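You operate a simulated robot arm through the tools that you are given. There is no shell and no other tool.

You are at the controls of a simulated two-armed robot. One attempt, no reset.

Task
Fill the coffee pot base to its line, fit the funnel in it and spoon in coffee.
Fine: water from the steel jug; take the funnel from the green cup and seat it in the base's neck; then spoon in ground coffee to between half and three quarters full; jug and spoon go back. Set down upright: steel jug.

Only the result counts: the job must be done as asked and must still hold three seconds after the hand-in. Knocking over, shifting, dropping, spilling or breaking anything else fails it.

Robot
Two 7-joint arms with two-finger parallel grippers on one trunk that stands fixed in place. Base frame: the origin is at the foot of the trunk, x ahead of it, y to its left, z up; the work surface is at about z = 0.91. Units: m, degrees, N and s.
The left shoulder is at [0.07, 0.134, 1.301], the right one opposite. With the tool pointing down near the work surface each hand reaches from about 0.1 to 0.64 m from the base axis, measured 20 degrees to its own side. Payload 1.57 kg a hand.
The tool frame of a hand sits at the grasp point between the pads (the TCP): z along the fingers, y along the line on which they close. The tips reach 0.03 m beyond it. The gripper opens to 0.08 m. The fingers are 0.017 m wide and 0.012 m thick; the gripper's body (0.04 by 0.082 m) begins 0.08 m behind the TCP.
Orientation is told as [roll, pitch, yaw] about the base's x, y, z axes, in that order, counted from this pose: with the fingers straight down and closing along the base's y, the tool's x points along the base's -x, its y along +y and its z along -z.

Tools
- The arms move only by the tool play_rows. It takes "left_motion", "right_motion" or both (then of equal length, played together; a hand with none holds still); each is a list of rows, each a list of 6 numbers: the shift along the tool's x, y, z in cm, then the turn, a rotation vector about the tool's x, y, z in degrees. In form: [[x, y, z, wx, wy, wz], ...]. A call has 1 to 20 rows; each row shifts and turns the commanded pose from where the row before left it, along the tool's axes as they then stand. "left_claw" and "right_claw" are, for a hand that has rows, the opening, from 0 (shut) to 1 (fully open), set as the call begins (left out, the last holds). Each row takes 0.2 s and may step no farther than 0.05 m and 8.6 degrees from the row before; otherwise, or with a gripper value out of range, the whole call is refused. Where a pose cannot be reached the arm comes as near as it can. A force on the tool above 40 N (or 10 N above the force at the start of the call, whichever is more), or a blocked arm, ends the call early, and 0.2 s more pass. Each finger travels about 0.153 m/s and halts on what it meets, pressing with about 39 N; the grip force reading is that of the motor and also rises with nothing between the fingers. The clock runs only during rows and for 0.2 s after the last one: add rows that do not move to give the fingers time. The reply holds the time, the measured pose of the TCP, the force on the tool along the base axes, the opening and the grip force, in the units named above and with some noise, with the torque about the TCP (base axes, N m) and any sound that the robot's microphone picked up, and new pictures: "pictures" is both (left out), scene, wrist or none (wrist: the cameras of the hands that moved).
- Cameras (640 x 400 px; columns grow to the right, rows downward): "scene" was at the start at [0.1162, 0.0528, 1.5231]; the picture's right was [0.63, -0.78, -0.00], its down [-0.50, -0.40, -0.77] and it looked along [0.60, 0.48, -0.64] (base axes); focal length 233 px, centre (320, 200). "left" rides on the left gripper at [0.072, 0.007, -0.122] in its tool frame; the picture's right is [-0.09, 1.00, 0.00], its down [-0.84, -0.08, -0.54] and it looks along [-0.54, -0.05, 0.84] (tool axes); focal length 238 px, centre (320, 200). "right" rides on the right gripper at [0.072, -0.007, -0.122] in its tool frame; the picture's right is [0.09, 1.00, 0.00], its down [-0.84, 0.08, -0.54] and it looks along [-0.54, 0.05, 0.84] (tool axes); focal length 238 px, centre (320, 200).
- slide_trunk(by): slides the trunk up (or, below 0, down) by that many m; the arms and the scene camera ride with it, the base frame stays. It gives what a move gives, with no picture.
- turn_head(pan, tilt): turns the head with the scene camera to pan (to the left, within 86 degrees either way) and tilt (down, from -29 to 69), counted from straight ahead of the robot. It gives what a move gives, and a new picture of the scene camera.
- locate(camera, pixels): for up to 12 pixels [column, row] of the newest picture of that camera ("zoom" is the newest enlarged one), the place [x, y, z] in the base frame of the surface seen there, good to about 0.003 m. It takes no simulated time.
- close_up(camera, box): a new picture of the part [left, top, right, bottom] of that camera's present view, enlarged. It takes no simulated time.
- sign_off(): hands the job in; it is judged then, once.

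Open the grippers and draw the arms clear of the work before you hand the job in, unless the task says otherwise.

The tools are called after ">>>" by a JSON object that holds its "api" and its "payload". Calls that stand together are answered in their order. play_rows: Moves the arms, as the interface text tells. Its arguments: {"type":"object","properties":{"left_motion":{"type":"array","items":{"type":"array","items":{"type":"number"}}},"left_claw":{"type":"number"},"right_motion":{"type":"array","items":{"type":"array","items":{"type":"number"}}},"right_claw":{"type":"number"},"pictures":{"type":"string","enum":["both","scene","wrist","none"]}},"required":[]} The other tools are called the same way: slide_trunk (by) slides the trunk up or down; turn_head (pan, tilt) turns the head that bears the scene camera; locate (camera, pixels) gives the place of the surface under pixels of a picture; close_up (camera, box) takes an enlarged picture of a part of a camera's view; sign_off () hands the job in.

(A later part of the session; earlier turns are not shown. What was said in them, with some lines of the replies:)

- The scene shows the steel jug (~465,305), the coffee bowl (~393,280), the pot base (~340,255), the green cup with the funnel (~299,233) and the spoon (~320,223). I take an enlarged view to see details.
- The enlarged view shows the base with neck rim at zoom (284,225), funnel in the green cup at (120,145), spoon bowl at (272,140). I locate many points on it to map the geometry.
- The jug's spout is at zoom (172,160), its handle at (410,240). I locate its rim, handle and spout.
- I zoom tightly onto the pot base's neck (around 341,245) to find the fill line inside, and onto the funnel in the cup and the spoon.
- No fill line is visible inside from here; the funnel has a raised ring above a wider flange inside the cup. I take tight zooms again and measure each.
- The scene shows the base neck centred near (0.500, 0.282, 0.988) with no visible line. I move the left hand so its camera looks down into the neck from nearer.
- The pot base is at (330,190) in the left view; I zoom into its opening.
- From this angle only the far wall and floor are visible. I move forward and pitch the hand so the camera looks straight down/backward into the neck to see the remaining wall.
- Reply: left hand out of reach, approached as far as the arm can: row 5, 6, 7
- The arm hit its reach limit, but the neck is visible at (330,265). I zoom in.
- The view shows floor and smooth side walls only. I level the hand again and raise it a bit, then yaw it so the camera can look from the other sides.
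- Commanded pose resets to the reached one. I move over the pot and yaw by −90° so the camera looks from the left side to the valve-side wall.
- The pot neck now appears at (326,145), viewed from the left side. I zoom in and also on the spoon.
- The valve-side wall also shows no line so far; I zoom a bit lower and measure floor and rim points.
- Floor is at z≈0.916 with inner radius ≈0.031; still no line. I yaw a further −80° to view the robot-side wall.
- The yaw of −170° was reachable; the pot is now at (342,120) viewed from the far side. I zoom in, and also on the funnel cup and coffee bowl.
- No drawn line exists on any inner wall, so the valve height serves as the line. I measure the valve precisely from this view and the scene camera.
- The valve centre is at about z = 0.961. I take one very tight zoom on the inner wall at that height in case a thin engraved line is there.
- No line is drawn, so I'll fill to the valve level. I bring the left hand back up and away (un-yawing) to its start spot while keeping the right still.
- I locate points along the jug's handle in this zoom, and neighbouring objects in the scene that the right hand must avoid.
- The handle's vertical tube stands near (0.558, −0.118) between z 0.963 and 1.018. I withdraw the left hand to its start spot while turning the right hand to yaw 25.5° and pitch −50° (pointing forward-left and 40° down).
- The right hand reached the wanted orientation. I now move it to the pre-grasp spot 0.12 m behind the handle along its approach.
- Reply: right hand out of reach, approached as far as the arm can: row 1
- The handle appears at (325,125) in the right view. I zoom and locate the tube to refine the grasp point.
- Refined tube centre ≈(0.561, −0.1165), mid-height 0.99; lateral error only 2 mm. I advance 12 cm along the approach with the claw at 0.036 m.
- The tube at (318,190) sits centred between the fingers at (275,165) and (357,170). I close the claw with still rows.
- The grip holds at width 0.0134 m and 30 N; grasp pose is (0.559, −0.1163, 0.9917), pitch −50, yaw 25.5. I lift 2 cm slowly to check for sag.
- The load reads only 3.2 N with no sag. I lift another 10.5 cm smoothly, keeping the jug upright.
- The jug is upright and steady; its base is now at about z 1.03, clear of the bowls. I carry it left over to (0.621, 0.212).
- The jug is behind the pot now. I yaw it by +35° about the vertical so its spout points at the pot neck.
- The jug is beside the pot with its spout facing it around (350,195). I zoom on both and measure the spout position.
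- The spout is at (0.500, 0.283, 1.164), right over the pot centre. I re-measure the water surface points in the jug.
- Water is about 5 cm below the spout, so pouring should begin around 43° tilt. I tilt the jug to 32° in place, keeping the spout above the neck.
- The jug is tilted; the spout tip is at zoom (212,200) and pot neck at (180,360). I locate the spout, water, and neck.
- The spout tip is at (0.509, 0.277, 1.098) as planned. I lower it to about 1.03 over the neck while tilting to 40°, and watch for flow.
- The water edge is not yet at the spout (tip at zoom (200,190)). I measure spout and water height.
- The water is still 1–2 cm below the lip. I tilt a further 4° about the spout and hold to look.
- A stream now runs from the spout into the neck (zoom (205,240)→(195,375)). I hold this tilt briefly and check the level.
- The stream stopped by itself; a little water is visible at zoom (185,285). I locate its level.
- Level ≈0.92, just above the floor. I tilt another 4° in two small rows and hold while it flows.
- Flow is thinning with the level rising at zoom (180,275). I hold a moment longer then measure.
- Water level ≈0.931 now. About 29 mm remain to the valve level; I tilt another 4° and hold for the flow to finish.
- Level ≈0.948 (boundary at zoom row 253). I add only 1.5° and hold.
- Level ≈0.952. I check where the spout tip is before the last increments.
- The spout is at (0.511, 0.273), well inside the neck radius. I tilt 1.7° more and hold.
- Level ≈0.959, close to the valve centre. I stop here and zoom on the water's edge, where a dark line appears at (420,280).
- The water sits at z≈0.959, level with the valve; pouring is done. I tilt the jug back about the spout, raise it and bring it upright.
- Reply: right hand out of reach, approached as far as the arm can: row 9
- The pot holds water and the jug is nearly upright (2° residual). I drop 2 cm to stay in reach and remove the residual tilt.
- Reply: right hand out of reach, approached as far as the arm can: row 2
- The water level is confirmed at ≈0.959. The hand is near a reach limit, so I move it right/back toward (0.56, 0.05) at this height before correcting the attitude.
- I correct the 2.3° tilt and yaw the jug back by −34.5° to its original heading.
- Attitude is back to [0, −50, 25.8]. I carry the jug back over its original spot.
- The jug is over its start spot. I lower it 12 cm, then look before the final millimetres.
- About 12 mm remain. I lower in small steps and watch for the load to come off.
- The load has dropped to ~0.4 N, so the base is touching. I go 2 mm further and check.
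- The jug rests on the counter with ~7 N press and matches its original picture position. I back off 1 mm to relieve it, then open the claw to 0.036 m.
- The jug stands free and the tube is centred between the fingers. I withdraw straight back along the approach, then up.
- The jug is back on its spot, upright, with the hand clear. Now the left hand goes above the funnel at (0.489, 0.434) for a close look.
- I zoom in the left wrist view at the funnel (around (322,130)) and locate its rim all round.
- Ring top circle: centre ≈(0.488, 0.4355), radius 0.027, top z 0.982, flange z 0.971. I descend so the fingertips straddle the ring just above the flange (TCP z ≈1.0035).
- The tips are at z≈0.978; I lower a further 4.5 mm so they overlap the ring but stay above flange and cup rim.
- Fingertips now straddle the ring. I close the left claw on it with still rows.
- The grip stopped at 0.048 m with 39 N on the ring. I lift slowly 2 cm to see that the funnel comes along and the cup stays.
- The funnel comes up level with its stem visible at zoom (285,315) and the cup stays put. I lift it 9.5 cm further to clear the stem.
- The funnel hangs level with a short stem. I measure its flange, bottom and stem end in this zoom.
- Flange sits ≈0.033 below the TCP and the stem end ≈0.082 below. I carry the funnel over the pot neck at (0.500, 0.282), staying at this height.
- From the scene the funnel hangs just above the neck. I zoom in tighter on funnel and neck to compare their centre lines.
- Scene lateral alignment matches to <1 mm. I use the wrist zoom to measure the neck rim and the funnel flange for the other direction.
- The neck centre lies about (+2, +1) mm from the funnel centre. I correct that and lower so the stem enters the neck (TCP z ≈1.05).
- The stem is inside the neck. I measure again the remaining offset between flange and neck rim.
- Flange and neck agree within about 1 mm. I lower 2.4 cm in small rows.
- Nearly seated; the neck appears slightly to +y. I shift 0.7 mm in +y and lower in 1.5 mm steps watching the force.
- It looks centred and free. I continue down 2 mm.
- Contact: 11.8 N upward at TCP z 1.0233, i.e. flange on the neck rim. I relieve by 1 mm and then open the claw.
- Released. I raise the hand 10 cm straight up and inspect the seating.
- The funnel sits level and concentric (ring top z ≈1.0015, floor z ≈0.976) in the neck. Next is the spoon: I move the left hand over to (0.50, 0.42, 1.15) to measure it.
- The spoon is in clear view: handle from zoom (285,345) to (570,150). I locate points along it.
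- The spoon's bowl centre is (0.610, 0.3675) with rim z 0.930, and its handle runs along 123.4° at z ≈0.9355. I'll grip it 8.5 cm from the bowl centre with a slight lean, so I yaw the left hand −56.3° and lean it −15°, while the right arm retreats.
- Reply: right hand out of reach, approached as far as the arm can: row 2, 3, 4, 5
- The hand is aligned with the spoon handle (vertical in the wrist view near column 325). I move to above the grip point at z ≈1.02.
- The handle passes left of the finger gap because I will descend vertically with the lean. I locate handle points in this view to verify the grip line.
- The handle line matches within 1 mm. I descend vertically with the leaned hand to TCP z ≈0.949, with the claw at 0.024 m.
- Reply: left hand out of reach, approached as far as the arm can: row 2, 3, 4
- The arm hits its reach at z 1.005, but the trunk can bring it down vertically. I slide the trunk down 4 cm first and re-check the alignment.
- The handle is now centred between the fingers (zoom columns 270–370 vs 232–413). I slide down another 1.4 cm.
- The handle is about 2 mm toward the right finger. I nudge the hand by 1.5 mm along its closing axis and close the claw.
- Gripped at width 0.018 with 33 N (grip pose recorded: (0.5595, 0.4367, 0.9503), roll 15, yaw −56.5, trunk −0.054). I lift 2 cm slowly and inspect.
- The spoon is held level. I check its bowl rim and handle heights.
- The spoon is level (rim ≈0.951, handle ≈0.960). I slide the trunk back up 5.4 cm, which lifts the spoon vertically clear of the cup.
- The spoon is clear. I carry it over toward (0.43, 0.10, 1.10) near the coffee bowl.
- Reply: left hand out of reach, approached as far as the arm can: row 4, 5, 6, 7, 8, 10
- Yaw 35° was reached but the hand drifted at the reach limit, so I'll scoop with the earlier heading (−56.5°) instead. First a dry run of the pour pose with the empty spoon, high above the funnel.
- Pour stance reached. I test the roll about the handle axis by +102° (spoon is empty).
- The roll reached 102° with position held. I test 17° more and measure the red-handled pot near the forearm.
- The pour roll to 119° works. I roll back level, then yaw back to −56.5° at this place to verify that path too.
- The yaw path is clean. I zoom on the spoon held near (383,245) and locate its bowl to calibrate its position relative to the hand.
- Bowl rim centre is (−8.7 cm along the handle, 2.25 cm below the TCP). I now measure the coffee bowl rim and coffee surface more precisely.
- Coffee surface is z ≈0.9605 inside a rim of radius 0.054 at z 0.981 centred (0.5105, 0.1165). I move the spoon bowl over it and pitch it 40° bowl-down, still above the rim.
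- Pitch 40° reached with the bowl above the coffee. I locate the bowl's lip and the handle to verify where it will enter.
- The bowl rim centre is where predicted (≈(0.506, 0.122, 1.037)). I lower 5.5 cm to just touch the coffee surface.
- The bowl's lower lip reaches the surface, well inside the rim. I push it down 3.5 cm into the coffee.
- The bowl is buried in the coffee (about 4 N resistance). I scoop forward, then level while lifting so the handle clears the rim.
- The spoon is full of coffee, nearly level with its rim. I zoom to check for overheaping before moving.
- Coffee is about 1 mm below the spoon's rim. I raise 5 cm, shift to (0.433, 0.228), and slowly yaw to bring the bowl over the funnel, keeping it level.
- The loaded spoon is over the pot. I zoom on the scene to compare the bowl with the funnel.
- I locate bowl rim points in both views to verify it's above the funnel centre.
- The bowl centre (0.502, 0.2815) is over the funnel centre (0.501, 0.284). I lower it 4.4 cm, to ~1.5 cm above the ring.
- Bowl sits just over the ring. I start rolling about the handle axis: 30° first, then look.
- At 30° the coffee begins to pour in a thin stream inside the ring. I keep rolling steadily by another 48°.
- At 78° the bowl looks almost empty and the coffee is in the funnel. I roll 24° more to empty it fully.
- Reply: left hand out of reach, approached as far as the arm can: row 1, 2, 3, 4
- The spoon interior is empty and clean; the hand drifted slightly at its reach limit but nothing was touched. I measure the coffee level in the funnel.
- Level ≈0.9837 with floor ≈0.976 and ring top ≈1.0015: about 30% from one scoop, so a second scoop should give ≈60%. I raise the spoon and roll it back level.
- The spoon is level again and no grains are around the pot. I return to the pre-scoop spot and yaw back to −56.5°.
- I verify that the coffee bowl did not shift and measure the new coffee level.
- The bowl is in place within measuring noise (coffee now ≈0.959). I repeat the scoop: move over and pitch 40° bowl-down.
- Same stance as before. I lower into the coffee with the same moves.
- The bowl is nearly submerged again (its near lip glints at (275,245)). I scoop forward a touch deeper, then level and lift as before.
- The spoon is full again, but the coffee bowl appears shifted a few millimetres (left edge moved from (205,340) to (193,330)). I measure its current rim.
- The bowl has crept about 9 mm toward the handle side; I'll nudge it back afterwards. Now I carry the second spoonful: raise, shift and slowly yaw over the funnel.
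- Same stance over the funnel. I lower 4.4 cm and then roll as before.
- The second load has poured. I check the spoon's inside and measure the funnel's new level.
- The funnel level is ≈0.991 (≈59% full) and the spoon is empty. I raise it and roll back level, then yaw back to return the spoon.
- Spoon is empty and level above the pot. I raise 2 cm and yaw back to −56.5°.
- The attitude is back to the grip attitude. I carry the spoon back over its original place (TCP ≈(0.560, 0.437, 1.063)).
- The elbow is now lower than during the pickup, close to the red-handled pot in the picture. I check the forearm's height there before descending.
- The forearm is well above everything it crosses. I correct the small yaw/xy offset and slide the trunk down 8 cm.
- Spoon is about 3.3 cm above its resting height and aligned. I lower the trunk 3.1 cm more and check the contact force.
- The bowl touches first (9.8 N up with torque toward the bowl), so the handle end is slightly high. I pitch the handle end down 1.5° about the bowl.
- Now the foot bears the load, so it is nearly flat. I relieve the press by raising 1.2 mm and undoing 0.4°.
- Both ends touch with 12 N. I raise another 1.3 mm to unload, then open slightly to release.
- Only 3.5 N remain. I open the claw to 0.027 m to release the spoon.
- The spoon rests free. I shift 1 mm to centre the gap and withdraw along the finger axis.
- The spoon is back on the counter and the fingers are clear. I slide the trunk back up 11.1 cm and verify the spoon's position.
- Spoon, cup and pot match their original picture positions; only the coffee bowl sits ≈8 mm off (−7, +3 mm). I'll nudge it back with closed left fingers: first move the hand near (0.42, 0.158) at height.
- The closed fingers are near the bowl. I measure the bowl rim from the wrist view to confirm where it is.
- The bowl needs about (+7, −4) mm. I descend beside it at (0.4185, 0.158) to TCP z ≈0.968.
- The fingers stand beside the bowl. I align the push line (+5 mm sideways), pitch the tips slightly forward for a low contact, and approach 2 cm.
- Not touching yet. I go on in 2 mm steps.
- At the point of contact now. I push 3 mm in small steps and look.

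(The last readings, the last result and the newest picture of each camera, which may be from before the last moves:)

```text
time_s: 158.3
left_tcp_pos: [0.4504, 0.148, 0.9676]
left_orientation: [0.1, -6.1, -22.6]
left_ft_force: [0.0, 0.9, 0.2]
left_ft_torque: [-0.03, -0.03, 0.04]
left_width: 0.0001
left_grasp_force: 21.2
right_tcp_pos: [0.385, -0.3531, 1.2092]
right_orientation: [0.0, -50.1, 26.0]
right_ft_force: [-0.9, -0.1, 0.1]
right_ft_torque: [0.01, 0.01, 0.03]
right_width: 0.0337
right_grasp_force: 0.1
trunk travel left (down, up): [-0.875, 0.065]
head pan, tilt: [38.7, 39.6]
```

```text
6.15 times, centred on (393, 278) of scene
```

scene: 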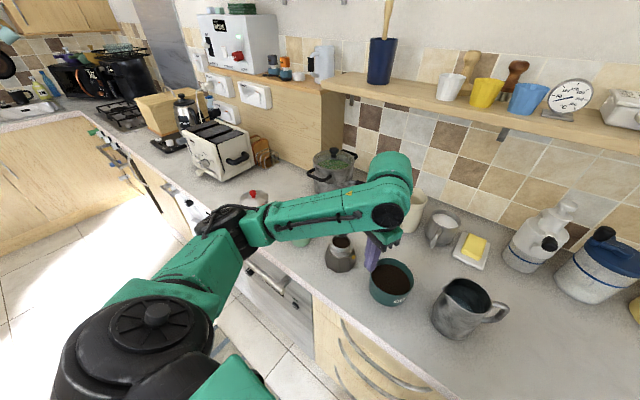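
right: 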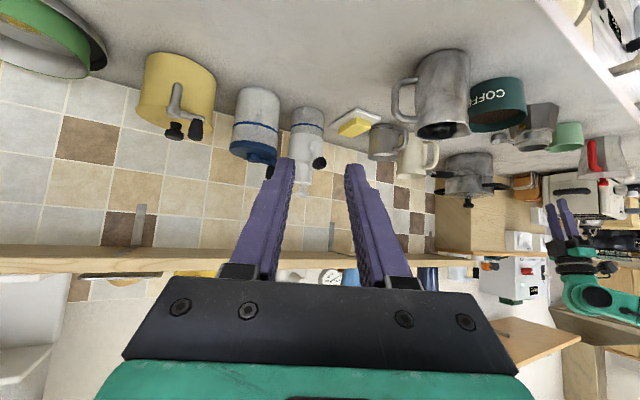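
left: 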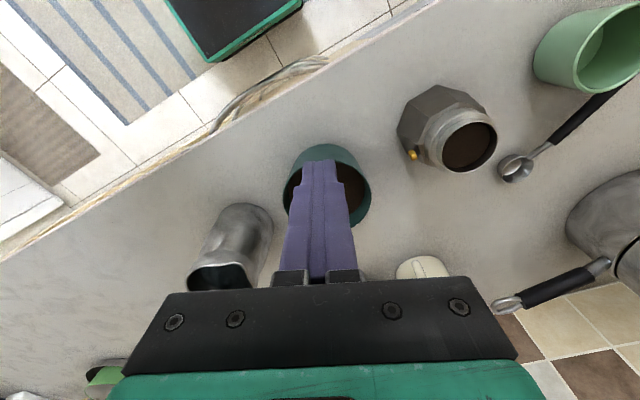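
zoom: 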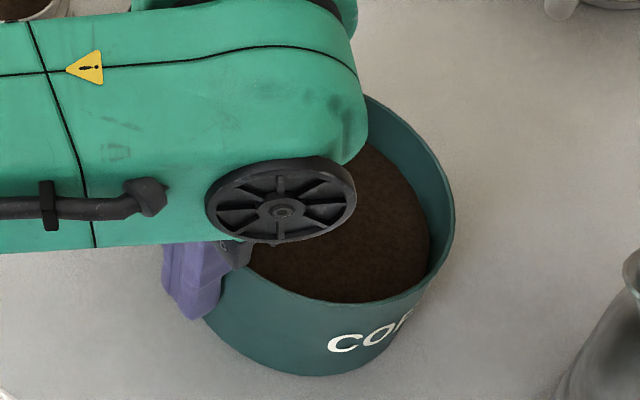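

The bowl follows (right edge 449→455; original was 466). I continue 4.5 mm, angled slightly more toward −y.

>>> {"api": "play_rows", "payload": {"left_motion": [[-0.14, -0.05, 0.015, 0, 0, 0], [-0.14, -0.05, 0.015, 0, 0, 0], [-0.14, -0.05, 0.015, 0, 0, 0], [0, 0, 0, 0, 0, 0]], "pictures": "none"}}

>>> {"api": "close_up", "payload": {"camera": "scene", "box": [353, 245, 433, 310]}}

```text
time_s: 159.3
left_tcp_pos: [0.4524, 0.1454, 0.9682]
left_orientation: [-0.1, -6.0, -22.6]
left_ft_force: [-0.4, 1.0, -0.5]
left_ft_torque: [0.0, -0.02, -0.01]
left_width: 0.0
left_grasp_force: 21.6
right_tcp_pos: [0.3847, -0.354, 1.2102]
right_orientation: [-0.1, -50.1, 26.0]
right_ft_force: [0.2, 0.8, 0.2]
right_ft_torque: [0.02, 0.03, -0.02]
right_width: 0.0336
right_grasp_force: 0.1
trunk travel left (down, up): [-0.875, 0.065]
head pan, tilt: [38.7, 39.6]
```

```text
6.15 times, centred on (393, 278) of scene
```

zoom: 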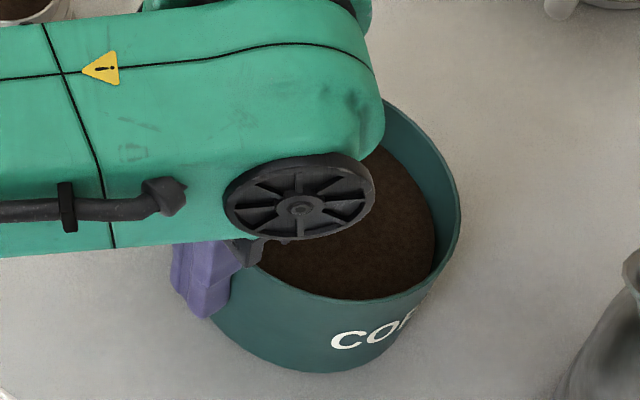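

The bowl is now within about 4 mm of its original spot. I back away 2.5 cm and raise the hand clear.

>>> {"api": "play_rows", "payload": {"left_motion": [[0.8, 0.1, -0.08, 0, 0, 0], [1.6, 0.2, -0.16, 0, 0, 0], [0.5, 0, -3.5, 0, 0, 0], [0.5, 0, -3.5, 0, 0, 0], [0.5, 0, -4, 0, 0, 0], [0, 0, -4, 0, 6, 0], [0, 0, 0, 0, 0, 0]], "pictures": "both"}}

>>> {"api": "close_up", "payload": {"camera": "scene", "box": [353, 245, 433, 310]}}

```text
time_s: 160.9
left_tcp_pos: [0.4015, 0.1682, 1.1153]
left_orientation: [0.0, 0.0, -22.5]
left_ft_force: [0.2, 0.9, 0.0]
left_ft_torque: [0.03, 0.0, -0.02]
left_width: 0.0
left_grasp_force: 20.9
right_tcp_pos: [0.3857, -0.3526, 1.2102]
right_orientation: [-0.1, -50.1, 26.0]
right_ft_force: [0.7, -0.6, -0.1]
right_ft_torque: [0.0, 0.01, 0.0]
right_width: 0.0339
right_grasp_force: 0.1
trunk travel left (down, up): [-0.875, 0.065]
head pan, tilt: [38.7, 39.6]
```

scene: 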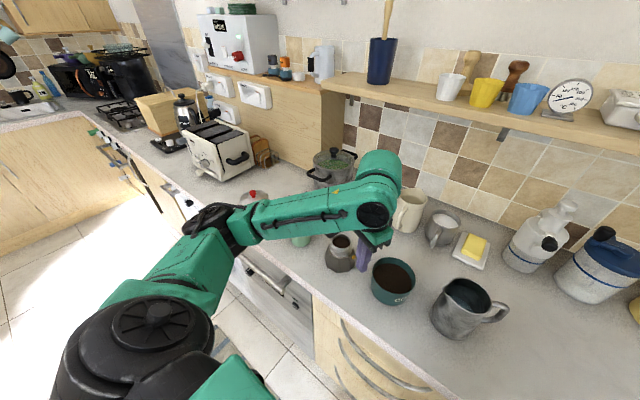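
left: 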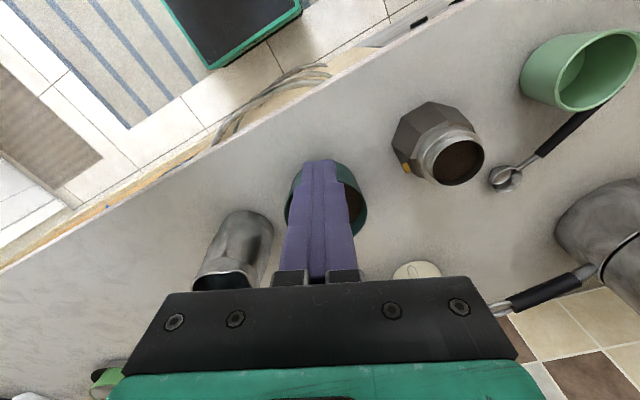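

```text
6.15 times, centred on (393, 278) of scene
```

zoom: 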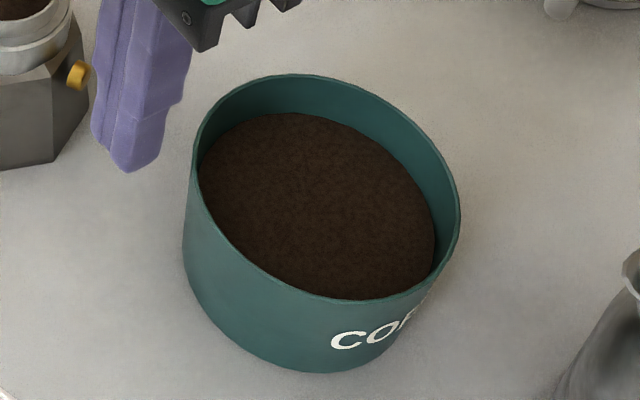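

The bowl is back to within ~4 mm with its contents intact. I now raise the left hand, un-yaw it, and draw it back to its start spot with the claw open; the right claw opens too.

>>> {"api": "play_rows", "payload": {"left_motion": [[0, 0, -4.4, 0, 0, -7.5], [0, 0, -4.4, 0, 0, -7.5], [0, 0, -4.4, 0, 0, -7.5], [0, 0, -4.2, 0, 0, 0], [1.36, 4.7, 0, 0, 0, 0], [1.36, 4.7, 0, 0, 0, 0], [1.36, 4.7, 0, 0, 0, 0], [1.36, 4.7, 0, 0, 0, 0], [1.36, 4.7, 0, 0, 0, 0], [1.36, 4.7, 0, 0, 0, 0], [0, 0, 0, 0, 0, 0]], "right_motion": [[0, 0, 0, 0, 0, 0], [0, 0, 0, 0, 0, 0], [0, 0, 0, 0, 0, 0], [0, 0, 0, 0, 0, 0], [0, 0, 0, 0, 0, 0], [0, 0, 0, 0, 0, 0], [0, 0, 0, 0, 0, 0], [0, 0, 0, 0, 0, 0], [0, 0, 0, 0, 0, 0], [0, 0, 0, 0, 0, 0], [0, 0, 0, 0, 0, 0]], "left_claw": 1, "right_claw": 1, "pictures": "both"}}

>>> {"api": "close_up", "payload": {"camera": "scene", "box": [270, 190, 430, 290]}}

>>> {"api": "close_up", "payload": {"camera": "scene", "box": [318, 230, 366, 260]}}

>>> {"api": "close_up", "payload": {"camera": "scene", "box": [400, 250, 560, 350]}}

```text
time_s: 163.3
left_tcp_pos: [0.37, 0.4415, 1.2806]
left_orientation: [0.0, -0.2, -0.2]
left_ft_force: [-0.2, -0.1, 0.1]
left_ft_torque: [0.0, -0.01, 0.01]
left_width: 0.0801
left_grasp_force: 0.1
left hand out of reach, approached as far as the arm can: row 8, 9, 10
right_tcp_pos: [0.3853, -0.3533, 1.2104]
right_orientation: [-0.2, -50.0, 26.0]
right_ft_force: [0.0, -0.3, -0.3]
right_ft_torque: [0.0, 0.0, 0.0]
right_width: 0.0797
right_grasp_force: 0.0
trunk travel left (down, up): [-0.875, 0.065]
head pan, tilt: [38.7, 39.6]
```

scene: 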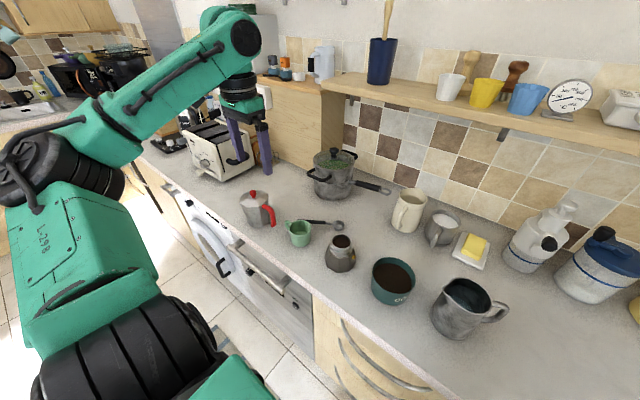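
right: 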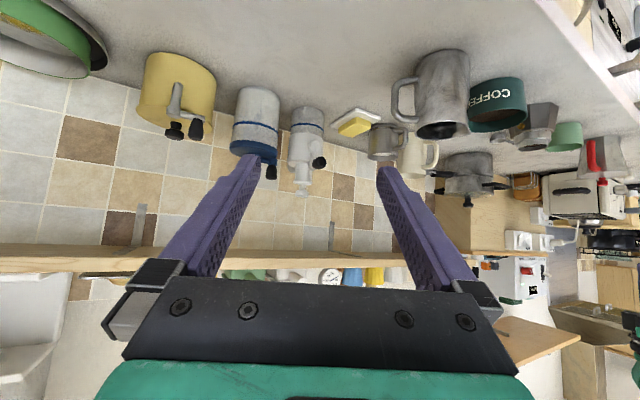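
left: 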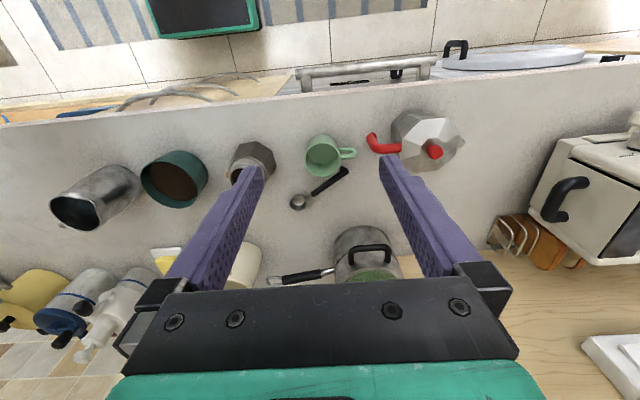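

```text
4.00 times, centred on (350, 240) of scene
```

zoom: 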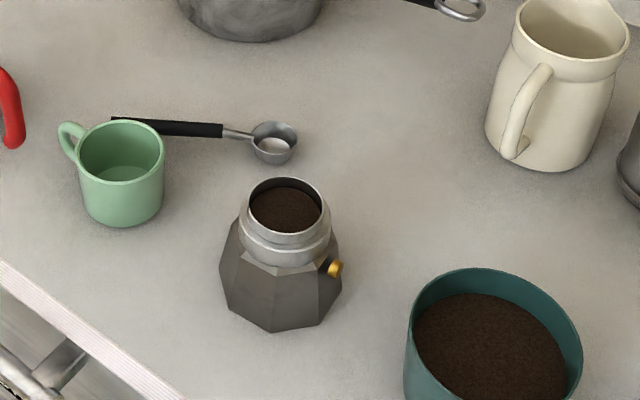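

```text
13.33 times, centred on (342, 245) of scene
```

zoom: 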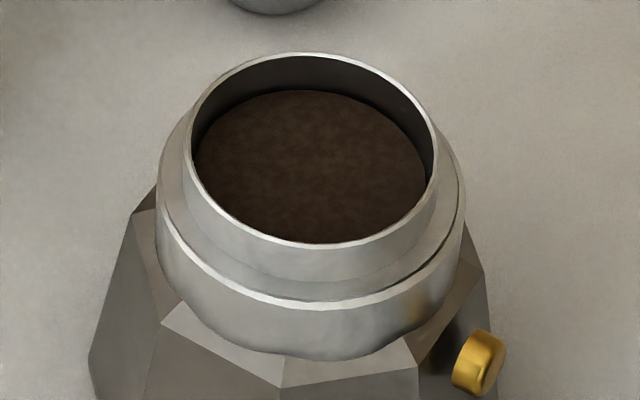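

```text
4.00 times, centred on (480, 300) of scene
```

zoom: 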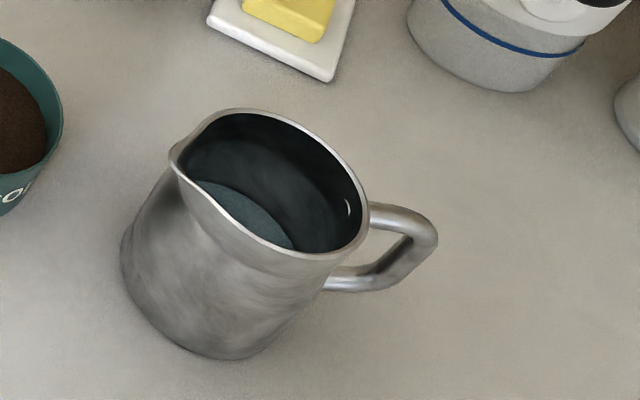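

All objects stand in their original places; I take a final measure of the funnel's coffee level and ring height.

>>> {"api": "close_up", "payload": {"camera": "scene", "box": [318, 230, 366, 260]}}

>>> {"api": "locate", "payload": {"camera": "zoom", "pixels": [[310, 150], [260, 160], [360, 160], [310, 200], [310, 110], [188, 140], [436, 150], [310, 55], [310, 80], [240, 220], [390, 130], [300, 300]]}}

```text
13.33 times, centred on (342, 245) of scene
```

zoom: 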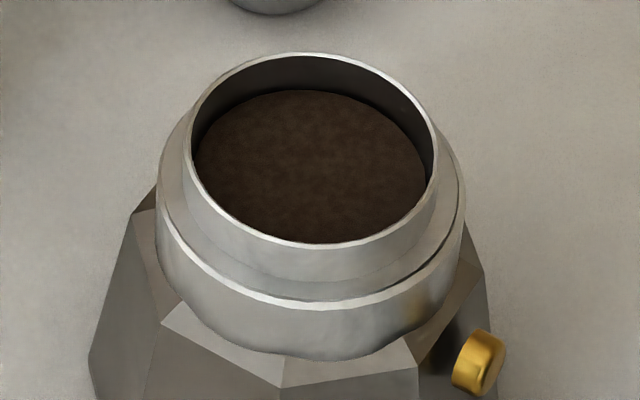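

```text
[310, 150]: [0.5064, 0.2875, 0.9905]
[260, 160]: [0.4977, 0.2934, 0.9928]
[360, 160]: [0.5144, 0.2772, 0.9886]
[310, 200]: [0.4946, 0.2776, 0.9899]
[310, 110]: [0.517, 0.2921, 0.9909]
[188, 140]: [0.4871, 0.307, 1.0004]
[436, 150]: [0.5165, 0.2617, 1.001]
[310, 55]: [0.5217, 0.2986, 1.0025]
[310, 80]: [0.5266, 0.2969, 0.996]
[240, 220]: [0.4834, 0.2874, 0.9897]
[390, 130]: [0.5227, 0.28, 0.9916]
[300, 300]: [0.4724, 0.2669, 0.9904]
```

Coffee level ≈0.9905 between floor 0.976 and ring top 1.0015 (about 57%), the funnel is seated level, jug and spoon are back upright and in place, and both grippers are open and clear. I hand the job in.

>>> {"api": "sign_off", "payload": {}}

```text
The job is handed in.
```

I filled the base from the steel jug, seated the funnel in its neck, and spooned coffee in to about 57% full. I have handed the job in and don't have the verdict.

- **Water:** I found no line drawn anywhere inside the base, so I used the safety valve as the line. The water stands at about z 0.959, just under the valve's centre at about 0.961. If the job counts a different line, this is where the result could be off.
- **Funnel:** It sits level in the base's neck, centred to within my measuring error (about 3 mm).
- **Coffee:** Two level spoonfuls brought the surface to about z 0.9905, between the funnel's floor at 0.976 and its top edge at 1.0015. I saw no grains on the counter afterwards.
- **Jug and spoon:** Both are back where they started, with the jug upright.
- **Coffee tin:** Scooping dragged the tin about 8 mm. I nudged it back with closed fingers to within about 4 mm of its first position; it is also turned slightly.

Both grippers are open and clear of the work.
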